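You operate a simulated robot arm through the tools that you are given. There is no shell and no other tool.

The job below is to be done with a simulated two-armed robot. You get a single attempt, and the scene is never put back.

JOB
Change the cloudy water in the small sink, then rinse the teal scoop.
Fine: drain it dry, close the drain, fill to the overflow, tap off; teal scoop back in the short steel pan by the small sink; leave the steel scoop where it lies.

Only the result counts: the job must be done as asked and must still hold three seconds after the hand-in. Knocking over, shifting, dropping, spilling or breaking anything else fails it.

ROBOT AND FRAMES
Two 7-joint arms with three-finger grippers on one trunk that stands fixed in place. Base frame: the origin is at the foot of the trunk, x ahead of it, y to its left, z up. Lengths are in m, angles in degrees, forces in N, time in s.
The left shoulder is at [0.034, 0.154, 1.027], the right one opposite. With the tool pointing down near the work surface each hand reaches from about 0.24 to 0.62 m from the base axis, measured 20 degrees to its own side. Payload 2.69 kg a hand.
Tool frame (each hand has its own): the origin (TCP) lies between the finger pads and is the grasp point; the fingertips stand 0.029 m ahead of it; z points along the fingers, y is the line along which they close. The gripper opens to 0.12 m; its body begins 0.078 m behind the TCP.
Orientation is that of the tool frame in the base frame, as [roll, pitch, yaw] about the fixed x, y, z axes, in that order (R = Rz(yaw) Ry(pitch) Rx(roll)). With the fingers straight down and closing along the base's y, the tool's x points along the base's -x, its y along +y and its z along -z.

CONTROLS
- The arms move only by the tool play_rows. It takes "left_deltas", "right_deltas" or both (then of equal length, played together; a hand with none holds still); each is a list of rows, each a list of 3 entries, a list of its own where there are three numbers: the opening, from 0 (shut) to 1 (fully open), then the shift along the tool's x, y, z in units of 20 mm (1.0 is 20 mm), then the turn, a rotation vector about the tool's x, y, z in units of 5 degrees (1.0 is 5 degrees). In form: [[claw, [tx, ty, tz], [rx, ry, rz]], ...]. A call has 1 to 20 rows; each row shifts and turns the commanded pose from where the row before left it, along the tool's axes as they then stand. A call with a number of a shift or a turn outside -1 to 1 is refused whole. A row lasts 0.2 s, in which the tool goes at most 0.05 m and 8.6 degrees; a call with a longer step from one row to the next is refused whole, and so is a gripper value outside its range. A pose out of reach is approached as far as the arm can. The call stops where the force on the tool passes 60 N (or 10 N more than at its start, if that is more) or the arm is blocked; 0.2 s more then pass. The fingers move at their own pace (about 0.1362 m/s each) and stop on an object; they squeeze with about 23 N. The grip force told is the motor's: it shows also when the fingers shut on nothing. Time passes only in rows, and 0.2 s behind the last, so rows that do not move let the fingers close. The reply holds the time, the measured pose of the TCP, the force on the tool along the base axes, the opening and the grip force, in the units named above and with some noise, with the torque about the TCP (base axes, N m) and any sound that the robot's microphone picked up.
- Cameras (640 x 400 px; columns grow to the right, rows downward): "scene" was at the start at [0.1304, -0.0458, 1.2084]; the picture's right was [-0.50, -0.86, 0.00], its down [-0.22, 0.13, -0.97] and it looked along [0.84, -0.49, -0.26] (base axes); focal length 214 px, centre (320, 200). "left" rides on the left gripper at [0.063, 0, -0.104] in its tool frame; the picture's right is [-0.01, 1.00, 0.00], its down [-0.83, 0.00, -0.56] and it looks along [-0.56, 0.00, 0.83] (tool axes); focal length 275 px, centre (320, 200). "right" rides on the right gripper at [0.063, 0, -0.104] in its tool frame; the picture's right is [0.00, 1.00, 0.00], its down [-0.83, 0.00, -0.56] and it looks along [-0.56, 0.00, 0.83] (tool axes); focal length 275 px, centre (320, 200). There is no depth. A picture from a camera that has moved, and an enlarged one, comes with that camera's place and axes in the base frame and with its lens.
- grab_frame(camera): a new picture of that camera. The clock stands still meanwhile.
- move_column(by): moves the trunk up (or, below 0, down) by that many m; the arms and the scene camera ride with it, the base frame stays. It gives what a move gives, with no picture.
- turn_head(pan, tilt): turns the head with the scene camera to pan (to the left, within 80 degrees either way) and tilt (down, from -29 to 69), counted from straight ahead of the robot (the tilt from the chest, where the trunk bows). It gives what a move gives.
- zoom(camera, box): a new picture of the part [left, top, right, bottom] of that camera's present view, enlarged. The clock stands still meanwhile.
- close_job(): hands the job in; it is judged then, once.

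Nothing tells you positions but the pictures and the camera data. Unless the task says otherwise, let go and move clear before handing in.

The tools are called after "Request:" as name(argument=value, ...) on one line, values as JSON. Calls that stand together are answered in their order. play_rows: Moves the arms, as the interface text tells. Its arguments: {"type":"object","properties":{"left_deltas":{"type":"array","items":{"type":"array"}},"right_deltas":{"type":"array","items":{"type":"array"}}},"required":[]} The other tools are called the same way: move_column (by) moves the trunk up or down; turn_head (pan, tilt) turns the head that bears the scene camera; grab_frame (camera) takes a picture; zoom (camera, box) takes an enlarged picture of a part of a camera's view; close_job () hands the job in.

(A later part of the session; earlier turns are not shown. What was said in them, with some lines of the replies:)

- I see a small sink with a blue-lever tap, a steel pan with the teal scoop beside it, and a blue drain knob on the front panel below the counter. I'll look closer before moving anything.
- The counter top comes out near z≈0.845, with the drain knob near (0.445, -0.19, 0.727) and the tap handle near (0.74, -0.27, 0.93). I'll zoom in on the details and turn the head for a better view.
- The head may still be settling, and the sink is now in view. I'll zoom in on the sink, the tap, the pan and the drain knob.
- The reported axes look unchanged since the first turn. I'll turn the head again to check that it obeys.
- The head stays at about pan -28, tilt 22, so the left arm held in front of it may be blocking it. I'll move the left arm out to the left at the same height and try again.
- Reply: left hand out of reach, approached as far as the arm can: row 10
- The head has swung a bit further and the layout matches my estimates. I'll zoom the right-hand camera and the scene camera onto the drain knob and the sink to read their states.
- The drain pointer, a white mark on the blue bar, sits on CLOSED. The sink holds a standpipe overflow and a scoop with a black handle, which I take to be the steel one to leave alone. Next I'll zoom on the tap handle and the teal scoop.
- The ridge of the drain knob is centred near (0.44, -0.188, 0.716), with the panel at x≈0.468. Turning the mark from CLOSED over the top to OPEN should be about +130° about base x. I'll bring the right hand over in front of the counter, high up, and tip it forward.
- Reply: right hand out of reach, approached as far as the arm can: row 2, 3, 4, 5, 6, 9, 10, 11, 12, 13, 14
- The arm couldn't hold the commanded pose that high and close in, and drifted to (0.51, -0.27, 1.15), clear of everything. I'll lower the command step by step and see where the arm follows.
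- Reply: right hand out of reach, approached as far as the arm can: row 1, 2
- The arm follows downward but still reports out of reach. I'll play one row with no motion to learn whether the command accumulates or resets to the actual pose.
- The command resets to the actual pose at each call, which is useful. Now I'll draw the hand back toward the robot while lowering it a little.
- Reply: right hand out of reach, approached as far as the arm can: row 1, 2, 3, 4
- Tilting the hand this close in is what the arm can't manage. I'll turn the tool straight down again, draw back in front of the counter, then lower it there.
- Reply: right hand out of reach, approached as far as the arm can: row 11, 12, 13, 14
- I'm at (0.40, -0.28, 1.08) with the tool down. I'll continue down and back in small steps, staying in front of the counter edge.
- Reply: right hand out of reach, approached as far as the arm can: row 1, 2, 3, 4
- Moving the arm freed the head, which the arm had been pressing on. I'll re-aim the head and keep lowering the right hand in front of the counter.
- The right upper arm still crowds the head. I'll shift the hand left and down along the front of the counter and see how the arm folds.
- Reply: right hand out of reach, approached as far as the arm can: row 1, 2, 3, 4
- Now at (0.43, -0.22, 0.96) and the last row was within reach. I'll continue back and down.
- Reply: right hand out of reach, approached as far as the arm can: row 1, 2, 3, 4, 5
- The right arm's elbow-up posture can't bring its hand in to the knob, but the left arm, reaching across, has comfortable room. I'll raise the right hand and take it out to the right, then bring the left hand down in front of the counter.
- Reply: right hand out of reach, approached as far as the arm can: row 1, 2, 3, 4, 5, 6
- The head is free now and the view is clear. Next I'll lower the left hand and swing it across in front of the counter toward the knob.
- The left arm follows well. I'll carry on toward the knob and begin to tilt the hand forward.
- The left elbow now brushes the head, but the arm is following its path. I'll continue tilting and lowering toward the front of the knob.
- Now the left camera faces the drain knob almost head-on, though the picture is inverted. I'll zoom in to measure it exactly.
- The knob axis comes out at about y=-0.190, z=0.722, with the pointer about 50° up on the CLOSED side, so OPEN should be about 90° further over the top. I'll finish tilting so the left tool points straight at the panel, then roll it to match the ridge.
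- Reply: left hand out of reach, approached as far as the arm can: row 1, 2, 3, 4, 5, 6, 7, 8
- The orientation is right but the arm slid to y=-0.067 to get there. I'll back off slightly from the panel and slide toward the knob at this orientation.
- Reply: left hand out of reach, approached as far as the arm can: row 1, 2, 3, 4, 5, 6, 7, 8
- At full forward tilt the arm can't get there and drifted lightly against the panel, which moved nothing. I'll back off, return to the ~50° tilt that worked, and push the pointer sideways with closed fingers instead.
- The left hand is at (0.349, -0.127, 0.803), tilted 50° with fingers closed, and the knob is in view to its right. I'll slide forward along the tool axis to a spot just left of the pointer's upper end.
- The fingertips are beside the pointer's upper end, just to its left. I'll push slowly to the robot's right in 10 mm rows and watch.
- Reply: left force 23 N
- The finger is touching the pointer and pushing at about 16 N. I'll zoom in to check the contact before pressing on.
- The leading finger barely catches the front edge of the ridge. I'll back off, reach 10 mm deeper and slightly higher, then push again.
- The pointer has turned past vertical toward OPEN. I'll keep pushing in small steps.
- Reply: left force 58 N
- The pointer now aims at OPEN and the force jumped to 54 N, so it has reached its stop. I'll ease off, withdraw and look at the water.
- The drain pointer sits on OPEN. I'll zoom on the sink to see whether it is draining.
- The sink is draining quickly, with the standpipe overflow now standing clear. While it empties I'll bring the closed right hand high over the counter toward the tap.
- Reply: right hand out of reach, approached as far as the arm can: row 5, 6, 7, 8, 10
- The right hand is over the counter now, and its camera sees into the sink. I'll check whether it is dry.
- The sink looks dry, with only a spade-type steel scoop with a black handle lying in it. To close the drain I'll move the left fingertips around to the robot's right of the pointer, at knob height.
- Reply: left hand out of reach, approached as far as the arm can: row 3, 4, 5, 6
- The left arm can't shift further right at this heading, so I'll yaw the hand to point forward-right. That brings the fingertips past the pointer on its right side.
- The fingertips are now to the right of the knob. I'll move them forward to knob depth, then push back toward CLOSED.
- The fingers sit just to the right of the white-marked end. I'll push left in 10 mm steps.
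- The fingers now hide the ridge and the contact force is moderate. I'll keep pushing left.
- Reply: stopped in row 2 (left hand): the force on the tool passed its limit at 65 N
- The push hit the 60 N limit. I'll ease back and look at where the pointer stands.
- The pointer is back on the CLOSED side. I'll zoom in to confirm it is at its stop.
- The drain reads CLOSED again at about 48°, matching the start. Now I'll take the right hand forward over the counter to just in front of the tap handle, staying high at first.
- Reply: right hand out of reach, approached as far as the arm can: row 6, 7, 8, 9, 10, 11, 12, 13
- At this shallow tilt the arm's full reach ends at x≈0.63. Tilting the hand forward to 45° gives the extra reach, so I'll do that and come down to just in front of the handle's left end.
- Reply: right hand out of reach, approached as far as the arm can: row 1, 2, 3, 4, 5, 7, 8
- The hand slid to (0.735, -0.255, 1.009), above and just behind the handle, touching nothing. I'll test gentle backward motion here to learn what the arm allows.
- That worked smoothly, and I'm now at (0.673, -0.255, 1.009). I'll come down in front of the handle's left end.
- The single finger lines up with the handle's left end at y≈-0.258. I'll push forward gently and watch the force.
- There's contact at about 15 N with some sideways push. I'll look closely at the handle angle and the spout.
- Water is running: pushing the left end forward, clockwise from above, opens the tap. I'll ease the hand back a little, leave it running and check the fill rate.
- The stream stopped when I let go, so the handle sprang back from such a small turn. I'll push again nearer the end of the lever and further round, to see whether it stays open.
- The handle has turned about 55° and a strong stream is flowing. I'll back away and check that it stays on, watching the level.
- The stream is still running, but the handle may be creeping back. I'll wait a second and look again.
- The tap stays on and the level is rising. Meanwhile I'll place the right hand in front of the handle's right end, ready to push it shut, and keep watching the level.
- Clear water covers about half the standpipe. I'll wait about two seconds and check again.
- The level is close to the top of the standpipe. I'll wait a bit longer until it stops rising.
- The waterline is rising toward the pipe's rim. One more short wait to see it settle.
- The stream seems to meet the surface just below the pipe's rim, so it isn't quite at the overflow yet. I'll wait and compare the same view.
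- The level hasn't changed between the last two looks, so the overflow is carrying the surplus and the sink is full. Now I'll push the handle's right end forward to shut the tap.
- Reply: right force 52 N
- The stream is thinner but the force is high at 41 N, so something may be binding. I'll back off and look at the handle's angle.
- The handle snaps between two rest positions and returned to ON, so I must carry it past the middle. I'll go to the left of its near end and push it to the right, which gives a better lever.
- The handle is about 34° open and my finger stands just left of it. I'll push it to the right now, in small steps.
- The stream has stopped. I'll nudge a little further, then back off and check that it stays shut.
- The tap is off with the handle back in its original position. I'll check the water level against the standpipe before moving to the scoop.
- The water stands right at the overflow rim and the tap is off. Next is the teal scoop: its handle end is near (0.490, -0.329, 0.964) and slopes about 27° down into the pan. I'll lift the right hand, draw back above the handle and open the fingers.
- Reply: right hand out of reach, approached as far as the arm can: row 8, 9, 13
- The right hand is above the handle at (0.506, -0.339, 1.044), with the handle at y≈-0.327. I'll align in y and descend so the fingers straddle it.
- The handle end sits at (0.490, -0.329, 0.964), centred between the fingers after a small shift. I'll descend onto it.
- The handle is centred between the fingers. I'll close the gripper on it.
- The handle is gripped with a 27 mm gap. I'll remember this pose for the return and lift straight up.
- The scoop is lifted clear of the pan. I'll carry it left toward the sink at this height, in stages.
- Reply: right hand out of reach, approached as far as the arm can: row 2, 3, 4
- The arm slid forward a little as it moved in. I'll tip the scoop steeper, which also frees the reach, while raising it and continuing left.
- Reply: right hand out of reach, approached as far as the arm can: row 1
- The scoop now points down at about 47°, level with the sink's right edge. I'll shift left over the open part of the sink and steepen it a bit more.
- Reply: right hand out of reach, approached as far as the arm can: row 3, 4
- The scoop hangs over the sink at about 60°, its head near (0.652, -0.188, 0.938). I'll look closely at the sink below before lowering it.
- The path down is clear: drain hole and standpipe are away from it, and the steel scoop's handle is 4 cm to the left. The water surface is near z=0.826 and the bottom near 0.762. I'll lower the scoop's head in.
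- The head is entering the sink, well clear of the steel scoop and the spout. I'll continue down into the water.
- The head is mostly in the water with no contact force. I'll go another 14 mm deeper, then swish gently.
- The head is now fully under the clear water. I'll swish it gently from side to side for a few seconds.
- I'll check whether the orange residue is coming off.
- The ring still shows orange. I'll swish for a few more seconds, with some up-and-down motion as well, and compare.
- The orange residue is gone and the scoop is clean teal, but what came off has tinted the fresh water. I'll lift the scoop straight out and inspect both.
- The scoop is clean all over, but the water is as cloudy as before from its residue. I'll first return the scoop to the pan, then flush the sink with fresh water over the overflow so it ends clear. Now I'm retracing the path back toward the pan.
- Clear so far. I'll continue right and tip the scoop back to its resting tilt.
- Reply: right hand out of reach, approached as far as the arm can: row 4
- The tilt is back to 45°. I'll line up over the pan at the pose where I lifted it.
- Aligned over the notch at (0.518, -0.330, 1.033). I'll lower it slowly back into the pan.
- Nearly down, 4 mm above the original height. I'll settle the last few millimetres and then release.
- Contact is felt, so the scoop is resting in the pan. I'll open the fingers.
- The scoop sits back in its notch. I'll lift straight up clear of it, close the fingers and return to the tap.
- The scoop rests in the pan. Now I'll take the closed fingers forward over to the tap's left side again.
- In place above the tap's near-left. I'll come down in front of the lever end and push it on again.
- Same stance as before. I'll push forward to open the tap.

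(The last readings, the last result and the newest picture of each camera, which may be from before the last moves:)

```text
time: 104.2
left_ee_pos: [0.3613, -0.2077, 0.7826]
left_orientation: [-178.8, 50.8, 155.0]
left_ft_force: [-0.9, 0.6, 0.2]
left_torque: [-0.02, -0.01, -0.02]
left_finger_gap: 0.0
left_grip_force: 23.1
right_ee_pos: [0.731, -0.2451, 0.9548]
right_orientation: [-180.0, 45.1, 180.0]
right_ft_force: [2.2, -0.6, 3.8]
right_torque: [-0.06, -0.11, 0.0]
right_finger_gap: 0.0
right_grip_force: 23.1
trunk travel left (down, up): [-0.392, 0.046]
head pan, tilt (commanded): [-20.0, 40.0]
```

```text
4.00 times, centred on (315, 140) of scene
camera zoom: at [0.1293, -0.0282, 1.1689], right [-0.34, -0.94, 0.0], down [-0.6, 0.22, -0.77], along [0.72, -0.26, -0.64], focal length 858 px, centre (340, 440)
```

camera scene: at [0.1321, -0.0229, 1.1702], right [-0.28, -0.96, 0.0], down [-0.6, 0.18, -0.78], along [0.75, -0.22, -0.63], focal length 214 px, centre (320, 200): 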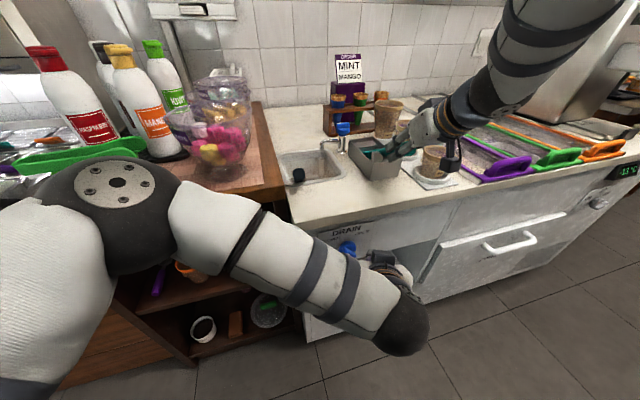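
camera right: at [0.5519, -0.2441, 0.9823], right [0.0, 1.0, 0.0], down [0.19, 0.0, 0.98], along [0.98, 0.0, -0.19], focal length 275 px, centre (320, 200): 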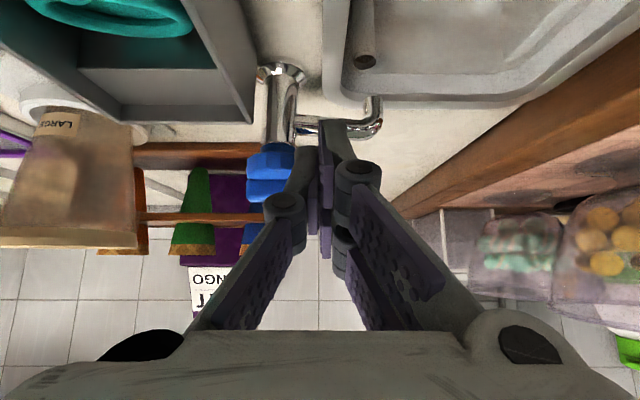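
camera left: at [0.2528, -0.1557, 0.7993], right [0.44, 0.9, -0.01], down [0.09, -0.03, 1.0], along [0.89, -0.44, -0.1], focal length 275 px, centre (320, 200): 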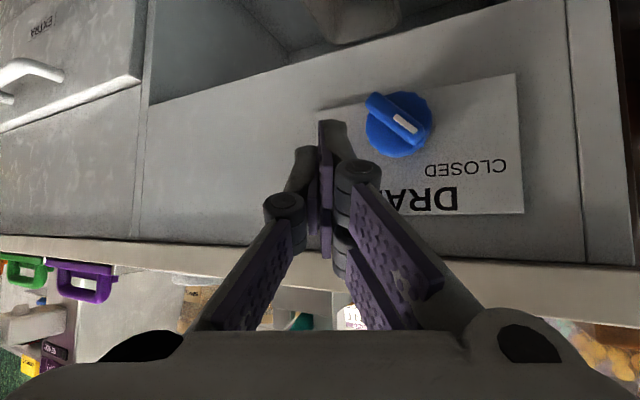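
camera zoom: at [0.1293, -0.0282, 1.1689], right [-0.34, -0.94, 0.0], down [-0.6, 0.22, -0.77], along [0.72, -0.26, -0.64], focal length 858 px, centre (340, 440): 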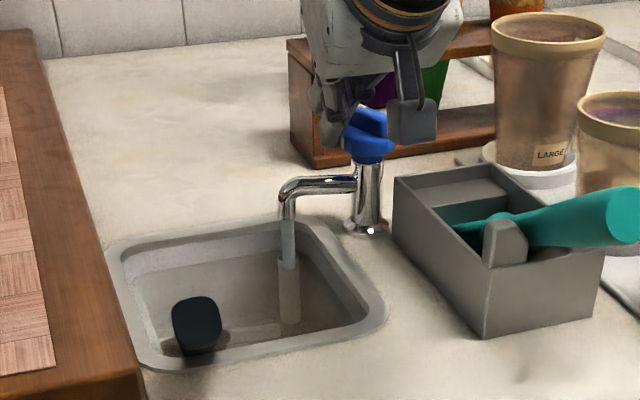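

The tap is running again. I'll back off, wait, and see whether the overflow flush clears the water.

Request:
play_rows(right_deltas=[[0, [0.5, 0, -0.5], [0, 0, 0]], [0, [0.5, 0, -0.5], [0, 0, 0]], [0, [0.5, 0, -0.5], [0, 0, 0]], [0, [0, 0, 0], [0, 0, 0]], [0, [0, 0, 0], [0, 0, 0]], [0, [0, 0, 0], [0, 0, 0]], [0, [0, 0, 0], [0, 0, 0]], [0, [0, 0, 0], [0, 0, 0]], [0, [0, 0, 0], [0, 0, 0]], [0, [0, 0, 0], [0, 0, 0]], [0, [0, 0, 0], [0, 0, 0]], [0, [0, 0, 0], [0, 0, 0]], [0, [0, 0, 0], [0, 0, 0]], [0, [0, 0, 0], [0, 0, 0]], [0, [0, 0, 0], [0, 0, 0]], [0, [0, 0, 0], [0, 0, 0]], [0, [0, 0, 0], [0, 0, 0]], [0, [0, 0, 0], [0, 0, 0]], [0, [0, 0, 0], [0, 0, 0]], [0, [0, 0, 0], [0, 0, 0]]])

Request:
zoom(camera="scene", box=[265, 90, 365, 190])

```text
time: 108.5
left_ee_pos: [0.3623, -0.2086, 0.7815]
left_orientation: [-178.8, 50.7, 154.9]
left_ft_force: [0.7, -0.1, -0.5]
left_torque: [0.01, -0.01, -0.04]
left_finger_gap: 0.0
left_grip_force: 23.2
right_ee_pos: [0.69, -0.2437, 0.9532]
right_orientation: [180.0, 45.0, 179.9]
right_ft_force: [0.8, 0.4, 0.0]
right_torque: [0.02, 0.03, -0.01]
right_finger_gap: 0.0002
right_grip_force: 23.5
trunk travel left (down, up): [-0.392, 0.046]
head pan, tilt (commanded): [-20.0, 40.0]
```

```text
4.00 times, centred on (315, 140) of scene
camera zoom: at [0.1296, -0.0279, 1.1687], right [-0.34, -0.94, 0.0], down [-0.6, 0.22, -0.77], along [0.72, -0.26, -0.64], focal length 858 px, centre (340, 440)
```

zoom: 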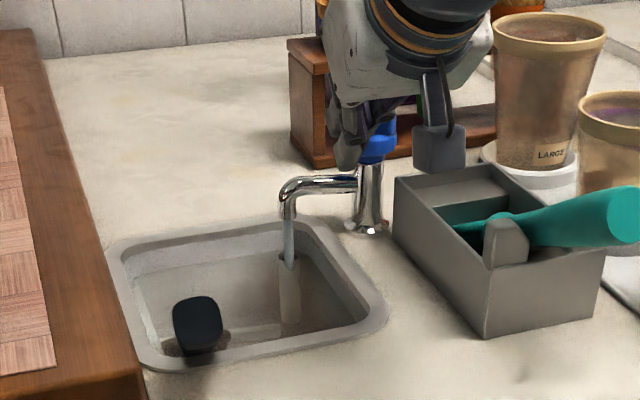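

A few seconds in, I'll keep flushing and compare the clarity.

Request:
play_rows(right_deltas=[[0, [0, 0, 0], [0, 0, 0]], [0, [0, 0, 0], [0, 0, 0]], [0, [0, 0, 0], [0, 0, 0]], [0, [0, 0, 0], [0, 0, 0]], [0, [0, 0, 0], [0, 0, 0]], [0, [0, 0, 0], [0, 0, 0]], [0, [0, 0, 0], [0, 0, 0]], [0, [0, 0, 0], [0, 0, 0]], [0, [0, 0, 0], [0, 0, 0]], [0, [0, 0, 0], [0, 0, 0]], [0, [0, 0, 0], [0, 0, 0]], [0, [0, 0, 0], [0, 0, 0]], [0, [0, 0, 0], [0, 0, 0]], [0, [0, 0, 0], [0, 0, 0]], [0, [0, 0, 0], [0, 0, 0]], [0, [0, 0, 0], [0, 0, 0]], [0, [0, 0, 0], [0, 0, 0]], [0, [0, 0, 0], [0, 0, 0]], [0, [0, 0, 0], [0, 0, 0]], [0, [0, 0, 0], [0, 0, 0]]])

Request:
play_rows(right_deltas=[[0, [0, 0, 0], [0, 0, 0]], [0, [0, 0, 0], [0, 0, 0]], [0, [0, 0, 0], [0, 0, 0]], [0, [0, 0, 0], [0, 0, 0]], [0, [0, 0, 0], [0, 0, 0]], [0, [0, 0, 0], [0, 0, 0]], [0, [0, 0, 0], [0, 0, 0]], [0, [0, 0, 0], [0, 0, 0]], [0, [0, 0, 0], [0, 0, 0]], [0, [0, 0, 0], [0, 0, 0]], [0, [0, 0, 0], [0, 0, 0]], [0, [0, 0, 0], [0, 0, 0]], [0, [0, 0, 0], [0, 0, 0]], [0, [0, 0, 0], [0, 0, 0]], [0, [0, 0, 0], [0, 0, 0]], [0, [0, 0, 0], [0, 0, 0]], [0, [0, 0, 0], [0, 0, 0]], [0, [0, 0, 0], [0, 0, 0]], [0, [0, 0, 0], [0, 0, 0]], [0, [0, 0, 0], [0, 0, 0]]])

Request:
zoom(camera="scene", box=[265, 90, 365, 190])

Request:
zoom(camera="scene", box=[275, 135, 330, 180])

```text
time: 112.7
left_ee_pos: [0.3604, -0.2076, 0.782]
left_orientation: [-178.9, 50.7, 154.9]
left_ft_force: [-0.2, 0.2, 0.2]
left_torque: [0.01, -0.01, 0.0]
left_finger_gap: 0.0
left_grip_force: 22.1
right_ee_pos: [0.6902, -0.2433, 0.9535]
right_orientation: [-180.0, 45.0, -180.0]
right_ft_force: [-0.5, 0.3, -0.1]
right_torque: [0.0, -0.03, 0.01]
right_finger_gap: 0.0
right_grip_force: 22.5
trunk travel left (down, up): [-0.392, 0.046]
head pan, tilt (commanded): [-20.0, 40.0]
```

```text
time: 116.8
left_ee_pos: [0.3618, -0.2092, 0.7821]
left_orientation: [-178.8, 50.7, 155.0]
left_ft_force: [0.8, -0.3, 0.2]
left_torque: [0.0, -0.01, -0.01]
left_finger_gap: 0.0
left_grip_force: 22.9
right_ee_pos: [0.6895, -0.2437, 0.9537]
right_orientation: [179.8, 45.0, 180.0]
right_ft_force: [0.4, 0.1, -0.3]
right_torque: [0.0, -0.03, 0.0]
right_finger_gap: 0.0
right_grip_force: 22.8
trunk travel left (down, up): [-0.392, 0.046]
head pan, tilt (commanded): [-20.0, 40.0]
```

```text
4.00 times, centred on (315, 140) of scene
camera zoom: at [0.1296, -0.0279, 1.1687], right [-0.34, -0.94, 0.0], down [-0.6, 0.22, -0.77], along [0.72, -0.26, -0.64], focal length 858 px, centre (340, 440)
```

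zoom: 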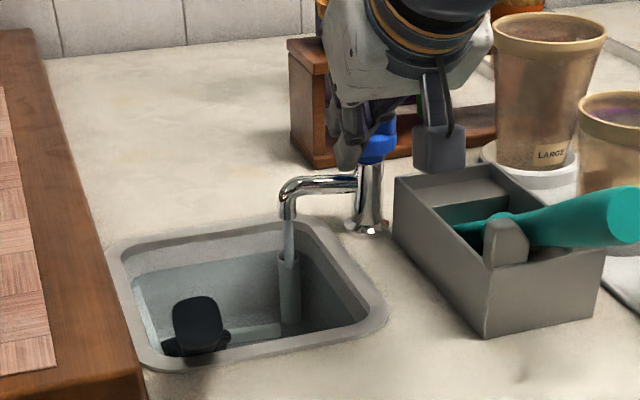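

```text
8.89 times, centred on (302, 158) of scene
camera zoom: at [0.1296, -0.0279, 1.1687], right [-0.34, -0.94, 0.0], down [-0.6, 0.22, -0.77], along [0.72, -0.26, -0.64], focal length 1906 px, centre (476, 578)
```

zoom: 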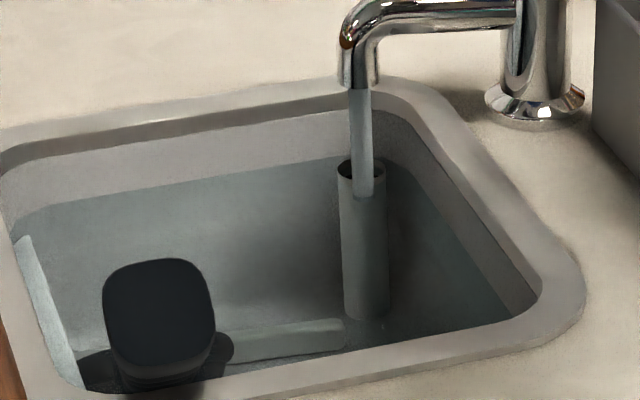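

The flush worked: the water looks as clear as right after the refill. I'll run it several more seconds for good measure before shutting off.

Request:
play_rows(right_deltas=[[0, [0, 0, 0], [0, 0, 0]], [0, [0, 0, 0], [0, 0, 0]], [0, [0, 0, 0], [0, 0, 0]], [0, [0, 0, 0], [0, 0, 0]], [0, [0, 0, 0], [0, 0, 0]], [0, [0, 0, 0], [0, 0, 0]], [0, [0, 0, 0], [0, 0, 0]], [0, [0, 0, 0], [0, 0, 0]], [0, [0, 0, 0], [0, 0, 0]], [0, [0, 0, 0], [0, 0, 0]], [0, [0, 0, 0], [0, 0, 0]], [0, [0, 0, 0], [0, 0, 0]], [0, [0, 0, 0], [0, 0, 0]], [0, [0, 0, 0], [0, 0, 0]], [0, [0, 0, 0], [0, 0, 0]], [0, [0, 0, 0], [0, 0, 0]], [0, [0, 0, 0], [0, 0, 0]], [0, [0, 0, 0], [0, 0, 0]], [0, [0, 0, 0], [0, 0, 0]], [0, [0, 0, 0], [0, 0, 0]]])

Request:
play_rows(right_deltas=[[0, [0, 0, 0], [0, 0, 0]], [0, [0, 0, 0], [0, 0, 0]], [0, [0, 0, 0], [0, 0, 0]], [0, [0, 0, 0], [0, 0, 0]], [0, [0, 0, 0], [0, 0, 0]], [0, [0, 0, 0], [0, 0, 0]], [0, [0, 0, 0], [0, 0, 0]], [0, [0, 0, 0], [0, 0, 0]], [0, [0, 0, 0], [0, 0, 0]], [0, [0, 0, 0], [0, 0, 0]], [0, [0, 0, 0], [0, 0, 0]], [0, [0, 0, 0], [0, 0, 0]], [0, [0, 0, 0], [0, 0, 0]], [0, [0, 0, 0], [0, 0, 0]], [0, [0, 0, 0], [0, 0, 0]], [0, [0, 0, 0], [0, 0, 0]], [0, [0, 0, 0], [0, 0, 0]], [0, [0, 0, 0], [0, 0, 0]], [0, [0, 0, 0], [0, 0, 0]], [0, [0, 0, 0], [0, 0, 0]]])

Request:
zoom(camera="right", box=[200, 70, 380, 230])

Request:
zoom(camera="scene", box=[275, 135, 330, 180])

```text
time: 121.0
left_ee_pos: [0.3602, -0.209, 0.7806]
left_orientation: [-178.8, 50.8, 155.0]
left_ft_force: [-0.3, 0.4, 0.5]
left_torque: [-0.04, -0.01, 0.02]
left_finger_gap: 0.0001
left_grip_force: 23.5
right_ee_pos: [0.6902, -0.2435, 0.9537]
right_orientation: [180.0, 45.0, -180.0]
right_ft_force: [0.3, -0.7, -0.4]
right_torque: [0.0, 0.0, -0.01]
right_finger_gap: 0.0
right_grip_force: 23.0
trunk travel left (down, up): [-0.392, 0.046]
head pan, tilt (commanded): [-20.0, 40.0]
```

```text
time: 125.2
left_ee_pos: [0.3623, -0.2089, 0.7822]
left_orientation: [-178.7, 50.7, 154.9]
left_ft_force: [0.6, -0.7, -0.6]
left_torque: [0.01, 0.01, 0.01]
left_finger_gap: 0.0
left_grip_force: 22.9
right_ee_pos: [0.6905, -0.2433, 0.9536]
right_orientation: [180.0, 45.0, -180.0]
right_ft_force: [-0.5, 0.2, 0.5]
right_torque: [-0.03, -0.05, -0.01]
right_finger_gap: 0.0002
right_grip_force: 23.0
trunk travel left (down, up): [-0.392, 0.046]
head pan, tilt (commanded): [-20.0, 40.0]
```

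```text
2.50 times, centred on (290, 150) of right
camera zoom: at [0.5707, -0.244, 0.9839], right [0.0, 1.0, 0.0], down [0.19, 0.0, 0.98], along [0.98, 0.0, -0.19], focal length 688 px, centre (395, 325)
```

zoom: 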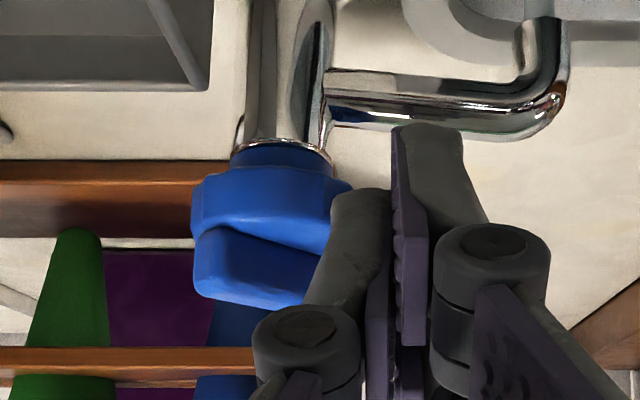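

```text
8.89 times, centred on (302, 158) of scene
camera zoom: at [0.1296, -0.0279, 1.1687], right [-0.34, -0.94, 0.0], down [-0.6, 0.22, -0.77], along [0.72, -0.26, -0.64], focal length 1906 px, centre (476, 578)
```

zoom: 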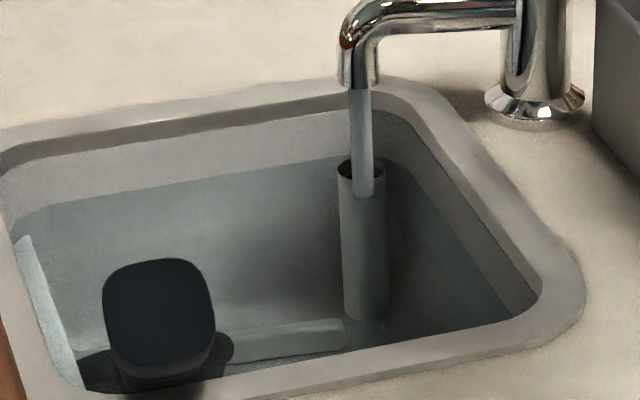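

The water is clear and level at the overflow. I'll shut the tap with the same motion as before: step in beside the lever and push it to the right.

Request:
play_rows(right_deltas=[[0, [-0.31, -0.1, 0.18], [0, 0, 0]], [0, [-0.31, -0.1, 0.18], [0, 0, 0]], [0, [0, -0.5, 0], [0, 0, 0]], [0, [0, -0.5, 0], [0, 0, 0]], [0, [0, -0.5, 0], [0, 0, 0]], [0, [0, -0.4, 0], [0, 0, 0]]])

Request:
zoom(camera="scene", box=[265, 90, 365, 190])

```text
time: 126.7
left_ee_pos: [0.3613, -0.2088, 0.7811]
left_orientation: [-178.8, 50.8, 155.0]
left_ft_force: [0.3, 0.1, 0.0]
left_torque: [0.02, -0.07, -0.01]
left_finger_gap: 0.0
left_grip_force: 22.9
right_ee_pos: [0.7031, -0.2853, 0.9572]
right_orientation: [179.9, 45.2, 179.9]
right_ft_force: [-1.7, 0.8, 2.3]
right_torque: [0.05, -0.05, 0.03]
right_finger_gap: 0.0001
right_grip_force: 23.3
trunk travel left (down, up): [-0.392, 0.046]
head pan, tilt (commanded): [-20.0, 40.0]
```

```text
4.00 times, centred on (315, 140) of scene
camera zoom: at [0.1291, -0.0278, 1.1688], right [-0.34, -0.94, 0.0], down [-0.6, 0.22, -0.77], along [0.72, -0.26, -0.64], focal length 858 px, centre (340, 440)
```

zoom: 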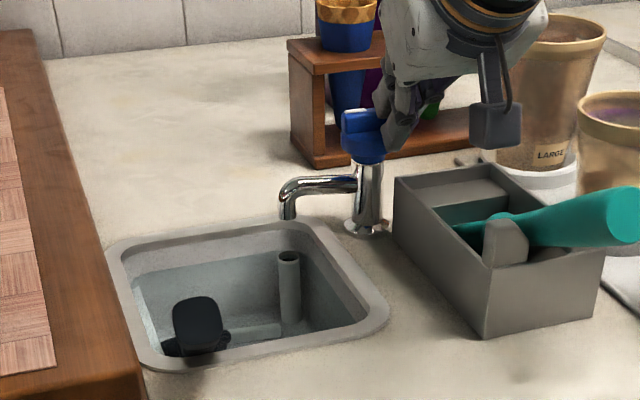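

The stream has stopped. I'll back the right hand off the handle and check that it stays off.

Request:
play_rows(right_deltas=[[0, [0.5, 0, -0.5], [0, 0, 0]], [0, [0.5, 0, -0.5], [0, 0, 0]], [0, [0.5, 0, -0.5], [0, 0, 0]], [0, [-0.7, 0, -0.7], [0, 0, 0]], [0, [-0.7, 0, -0.7], [0, 0, 0]], [0, [-0.7, 0, -0.7], [0, 0, 0]], [0, [-0.7, 0, -0.7], [0, 0, 0]], [0, [-0.7, 0, -0.7], [0, 0, 0]]])

Request:
zoom(camera="scene", box=[265, 90, 365, 190])

Request:
zoom(camera="scene", box=[295, 95, 345, 140])

```text
time: 128.4
left_ee_pos: [0.3613, -0.2088, 0.782]
left_orientation: [-178.9, 50.7, 154.9]
left_ft_force: [1.1, 0.8, 0.0]
left_torque: [-0.02, -0.01, -0.01]
left_finger_gap: 0.0002
left_grip_force: 23.1
right_ee_pos: [0.6617, -0.2848, 1.0543]
right_orientation: [180.0, 45.1, 180.0]
right_ft_force: [0.2, 0.4, 0.3]
right_torque: [-0.01, -0.03, 0.03]
right_finger_gap: 0.0
right_grip_force: 23.3
trunk travel left (down, up): [-0.392, 0.046]
head pan, tilt (commanded): [-20.0, 40.0]
```

```text
4.00 times, centred on (315, 140) of scene
camera zoom: at [0.1294, -0.0278, 1.1687], right [-0.34, -0.94, 0.0], down [-0.6, 0.22, -0.77], along [0.72, -0.26, -0.64], focal length 858 px, centre (340, 440)
```

zoom: 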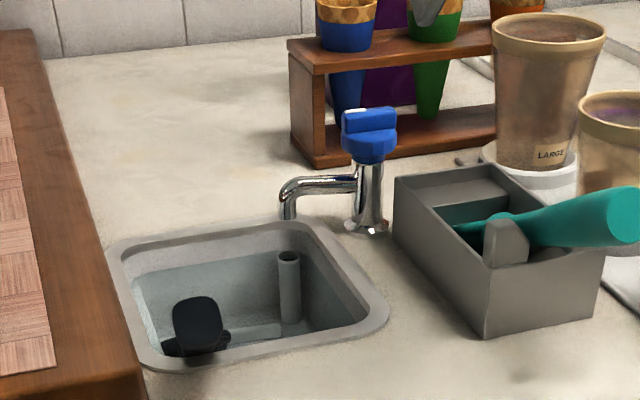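

```text
8.89 times, centred on (320, 118) of scene
camera zoom: at [0.1294, -0.0278, 1.1687], right [-0.34, -0.94, 0.0], down [-0.6, 0.22, -0.77], along [0.72, -0.26, -0.64], focal length 1906 px, centre (320, 933)
```

zoom: 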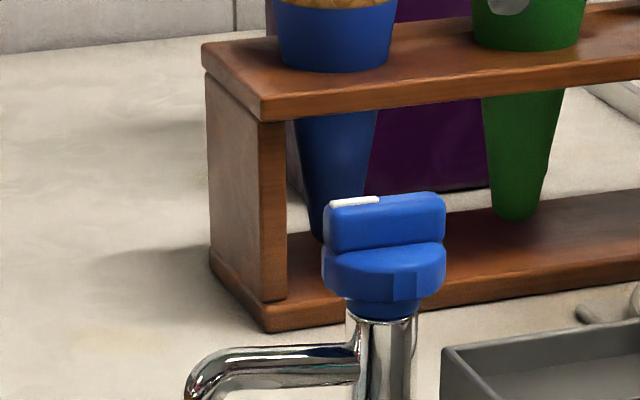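

The tap stays off and the handle is at rest. I notice a faint dark smudge on the counter in front of the pan, so I'll look closer at it.

Request:
zoom(camera="scene", box=[360, 150, 440, 200])

Request:
zoom(camera="scene", box=[320, 110, 440, 200])

```text
8.00 times, centred on (400, 175) of scene
camera zoom: at [0.1294, -0.0278, 1.1687], right [-0.34, -0.94, 0.0], down [-0.6, 0.22, -0.77], along [0.72, -0.26, -0.64], focal length 1716 px, centre (-320, 400)
```

zoom: 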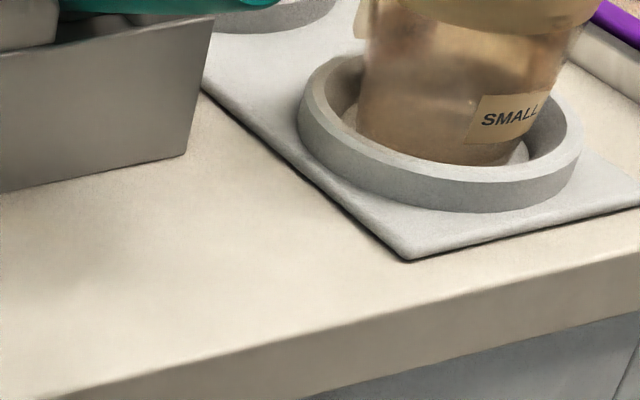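

```text
4.44 times, centred on (380, 155) of scene
camera zoom: at [0.1294, -0.0278, 1.1687], right [-0.34, -0.94, 0.0], down [-0.6, 0.22, -0.77], along [0.72, -0.26, -0.64], focal length 953 px, centre (53, 400)
```

zoom: 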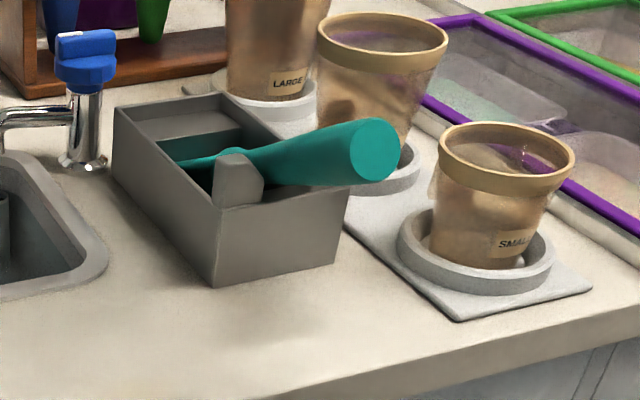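

No spill there, only a shadow, and the scoop lies properly in the pan. Now I'll withdraw the right hand up, back and out to the side.

Request:
play_rows(right_deltas=[[0, [0.3, -0.2, -0.9], [0, 0, 0]], [0, [0.6, -0.27, -0.8], [0, 0, 0]], [0, [0.6, -0.27, -0.8], [0, 0, 0]], [0, [0.6, -0.27, -0.8], [0, 0, 0]], [0, [0.6, -0.27, -0.8], [0, 0, 0]], [0, [0.6, -0.3, -0.7], [0, 0, 0]], [0, [0.4, -0.8, -0.4], [0, 0, 0]], [0, [0.3, -0.9, -0.3], [0, 0, 0]], [0, [0.3, -0.9, -0.3], [0, 0, 0]], [0, [0, -0.9, 0], [0, 0, 0]]])

Request:
grab_frame(camera="scene")

```text
time: 130.7
left_ee_pos: [0.3612, -0.2092, 0.7816]
left_orientation: [-178.7, 50.7, 155.0]
left_ft_force: [0.1, 0.2, -0.6]
left_torque: [-0.02, 0.01, 0.0]
left_finger_gap: 0.0
left_grip_force: 23.0
right_ee_pos: [0.5185, -0.3865, 1.0774]
right_orientation: [-179.9, 45.1, -179.9]
right_ft_force: [0.5, -0.1, -0.2]
right_torque: [0.02, 0.0, 0.0]
right_finger_gap: 0.0
right_grip_force: 23.2
right hand out of reach, approached as far as the arm can: row 3
trunk travel left (down, up): [-0.392, 0.046]
head pan, tilt (commanded): [-20.0, 40.0]
```

```text
taken
camera scene: at [0.1296, -0.0282, 1.1689], right [-0.34, -0.94, 0.0], down [-0.6, 0.22, -0.77], along [0.72, -0.26, -0.64], focal length 214 px, centre (320, 200)
```

scene: 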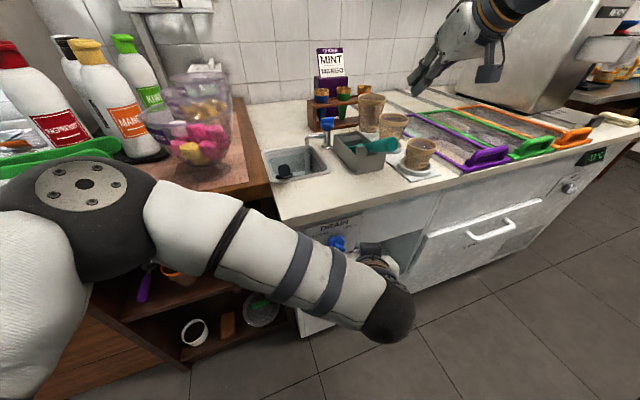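

The right hand is clear. I'll pull the left hand back from the drain knob too, then verify the knob.

Request:
play_rows(left_deltas=[[0, [0, 0.3, -1], [0, 0, 0]], [0, [0, 0.5, -0.5], [-0.766, 0, -0.643]], [0, [0, 0.8, 0], [-0.766, 0, -0.643]], [0, [0, 0.9, 0], [-0.766, 0, -0.643]], [0, [0, 0.9, -0.3], [-0.766, 0, -0.643]], [0, [0, 0.9, -0.5], [-0.766, 0, -0.643]], [0, [0, 1, -0.5], [0, 0, 0]], [0, [0, 1, -0.5], [0, 0, 0]]])

Request:
grab_frame(camera="left")

Request:
grab_frame(camera="scene")

```text
time: 132.4
left_ee_pos: [0.3361, -0.0699, 0.8221]
left_orientation: [-178.5, 50.5, -179.8]
left_ft_force: [0.2, -0.5, 0.6]
left_torque: [-0.04, -0.02, -0.02]
left_finger_gap: 0.0002
left_grip_force: 23.1
right_ee_pos: [0.5193, -0.387, 1.077]
right_orientation: [180.0, 45.1, -179.9]
right_ft_force: [0.9, -0.3, -0.2]
right_torque: [0.01, -0.01, -0.01]
right_finger_gap: 0.0
right_grip_force: 22.4
trunk travel left (down, up): [-0.392, 0.046]
head pan, tilt (commanded): [-20.0, 40.0]
```

```text
taken
camera left: at [0.2153, -0.0696, 0.8406], right [0.02, 1.0, -0.01], down [0.1, 0.01, 0.99], along [0.99, -0.02, -0.1], focal length 275 px, centre (320, 200)
```

left: 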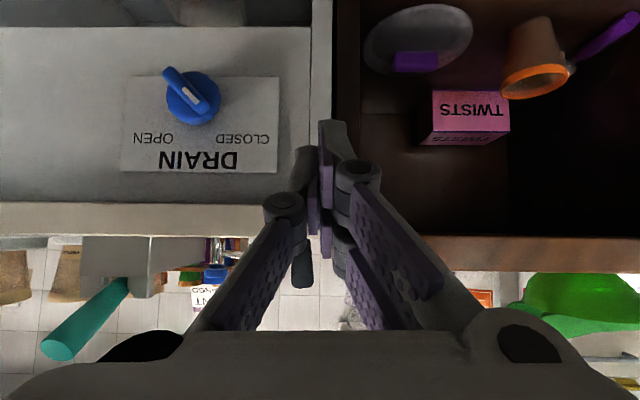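

```text
taken
camera scene: at [0.1296, -0.0276, 1.1687], right [-0.34, -0.94, 0.0], down [-0.6, 0.22, -0.77], along [0.72, -0.26, -0.64], focal length 214 px, centre (320, 200)
```

scene: 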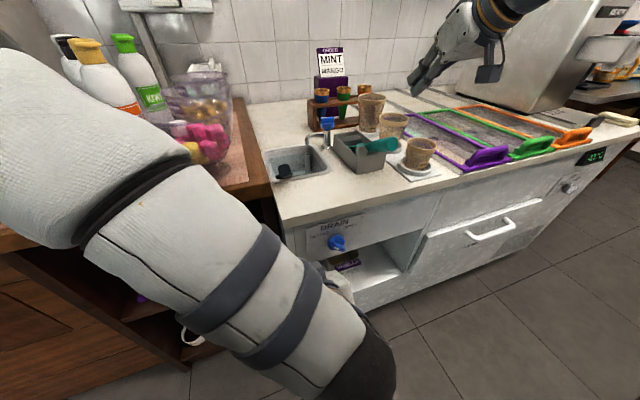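

The drain reads CLOSED and both hands are clear. I'll take a last close look at the sink and the pan.

Request:
zoom(camera="scene", box=[255, 105, 435, 215])

Request:
zoom(camera="scene", box=[275, 135, 330, 180])

Request:
zoom(camera="left", box=[110, 50, 290, 180])

Request:
grab_frame(camera="right")

```text
3.56 times, centred on (345, 160) of scene
camera zoom: at [0.1296, -0.0276, 1.1687], right [-0.34, -0.94, 0.0], down [-0.6, 0.22, -0.77], along [0.72, -0.26, -0.64], focal length 763 px, centre (231, 342)
```

zoom: 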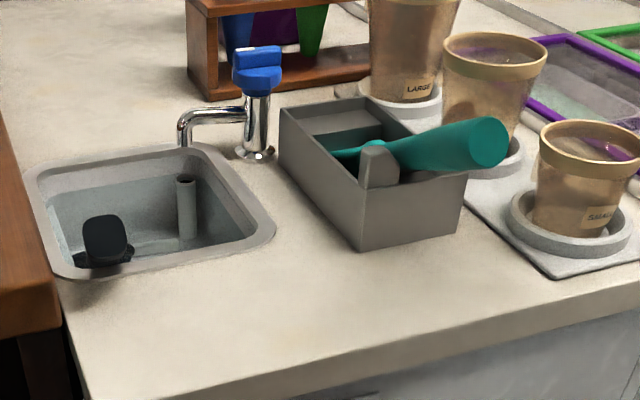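

```text
8.89 times, centred on (302, 158) of scene
camera zoom: at [0.1296, -0.0276, 1.1687], right [-0.34, -0.94, 0.0], down [-0.6, 0.22, -0.77], along [0.72, -0.26, -0.64], focal length 1906 px, centre (476, 578)
```

zoom: 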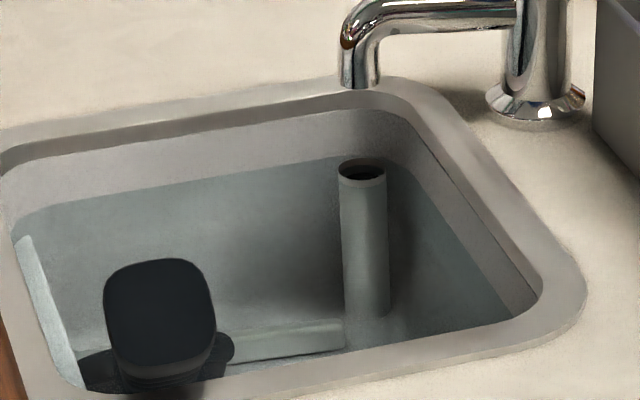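

```text
3.08 times, centred on (200, 115) of left
camera zoom: at [0.2153, -0.0696, 0.8406], right [0.02, 1.0, -0.01], down [0.1, 0.01, 0.99], along [0.99, -0.02, -0.1], focal length 847 px, centre (689, 462)
```

zoom: 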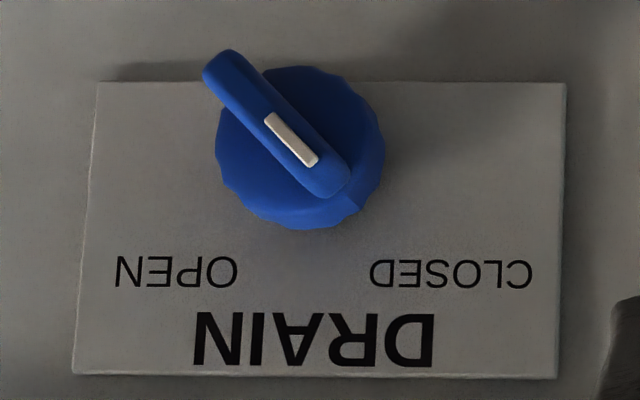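

```text
taken
camera right: at [0.3998, -0.3883, 1.1066], right [0.0, 1.0, 0.0], down [0.19, 0.0, 0.98], along [0.98, 0.0, -0.19], focal length 275 px, centre (320, 200)
```

right: 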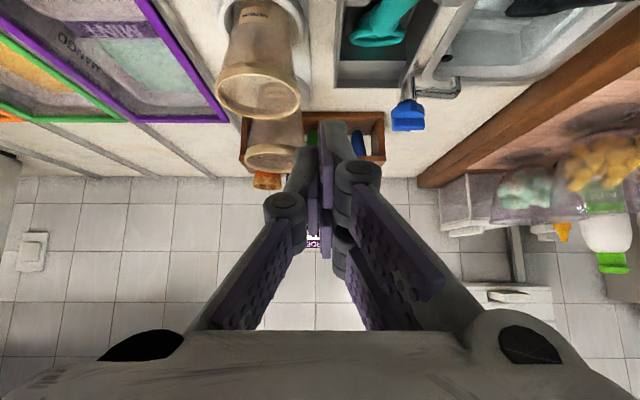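

Everything is in place:
- **Sink:** the water is clear and stands at the overflow.
- **Tap and drain:** the tap is off, and the drain pointer is on CLOSED at its stop.
- **Scoops:** the clean teal scoop lies in the short steel pan, and the steel scoop lies where it was.

Both hands are clear, so I'm handing the job in.

Request:
close_job()

```text
The job is handed in.
```

The job is handed in. The small sink holds fresh, clear water and the teal scoop is rinsed.

- **Sink:** I drained it until it looked dry, closed the drain and filled it to the overflow. At hand-in the water stood at the overflow and the drain pointer was back on CLOSED.
- **Tap:** It is off, with the handle back in its starting position.
- **Teal scoop:** I rinsed it by dipping it in the fresh water until the orange residue came off. It is back in its notch in the short steel pan.
- **Extra flush:** The residue clouded the fresh water, so I ran the tap over the overflow for about 20 seconds after putting the scoop back. The water cleared again.
- **Steel scoop:** I did not touch it, and it looked unmoved at the end.

While I was lining up on the drain knob, the left fingers touched the front of the counter lightly (about 4 N). I saw no spills, and nothing else looked moved.
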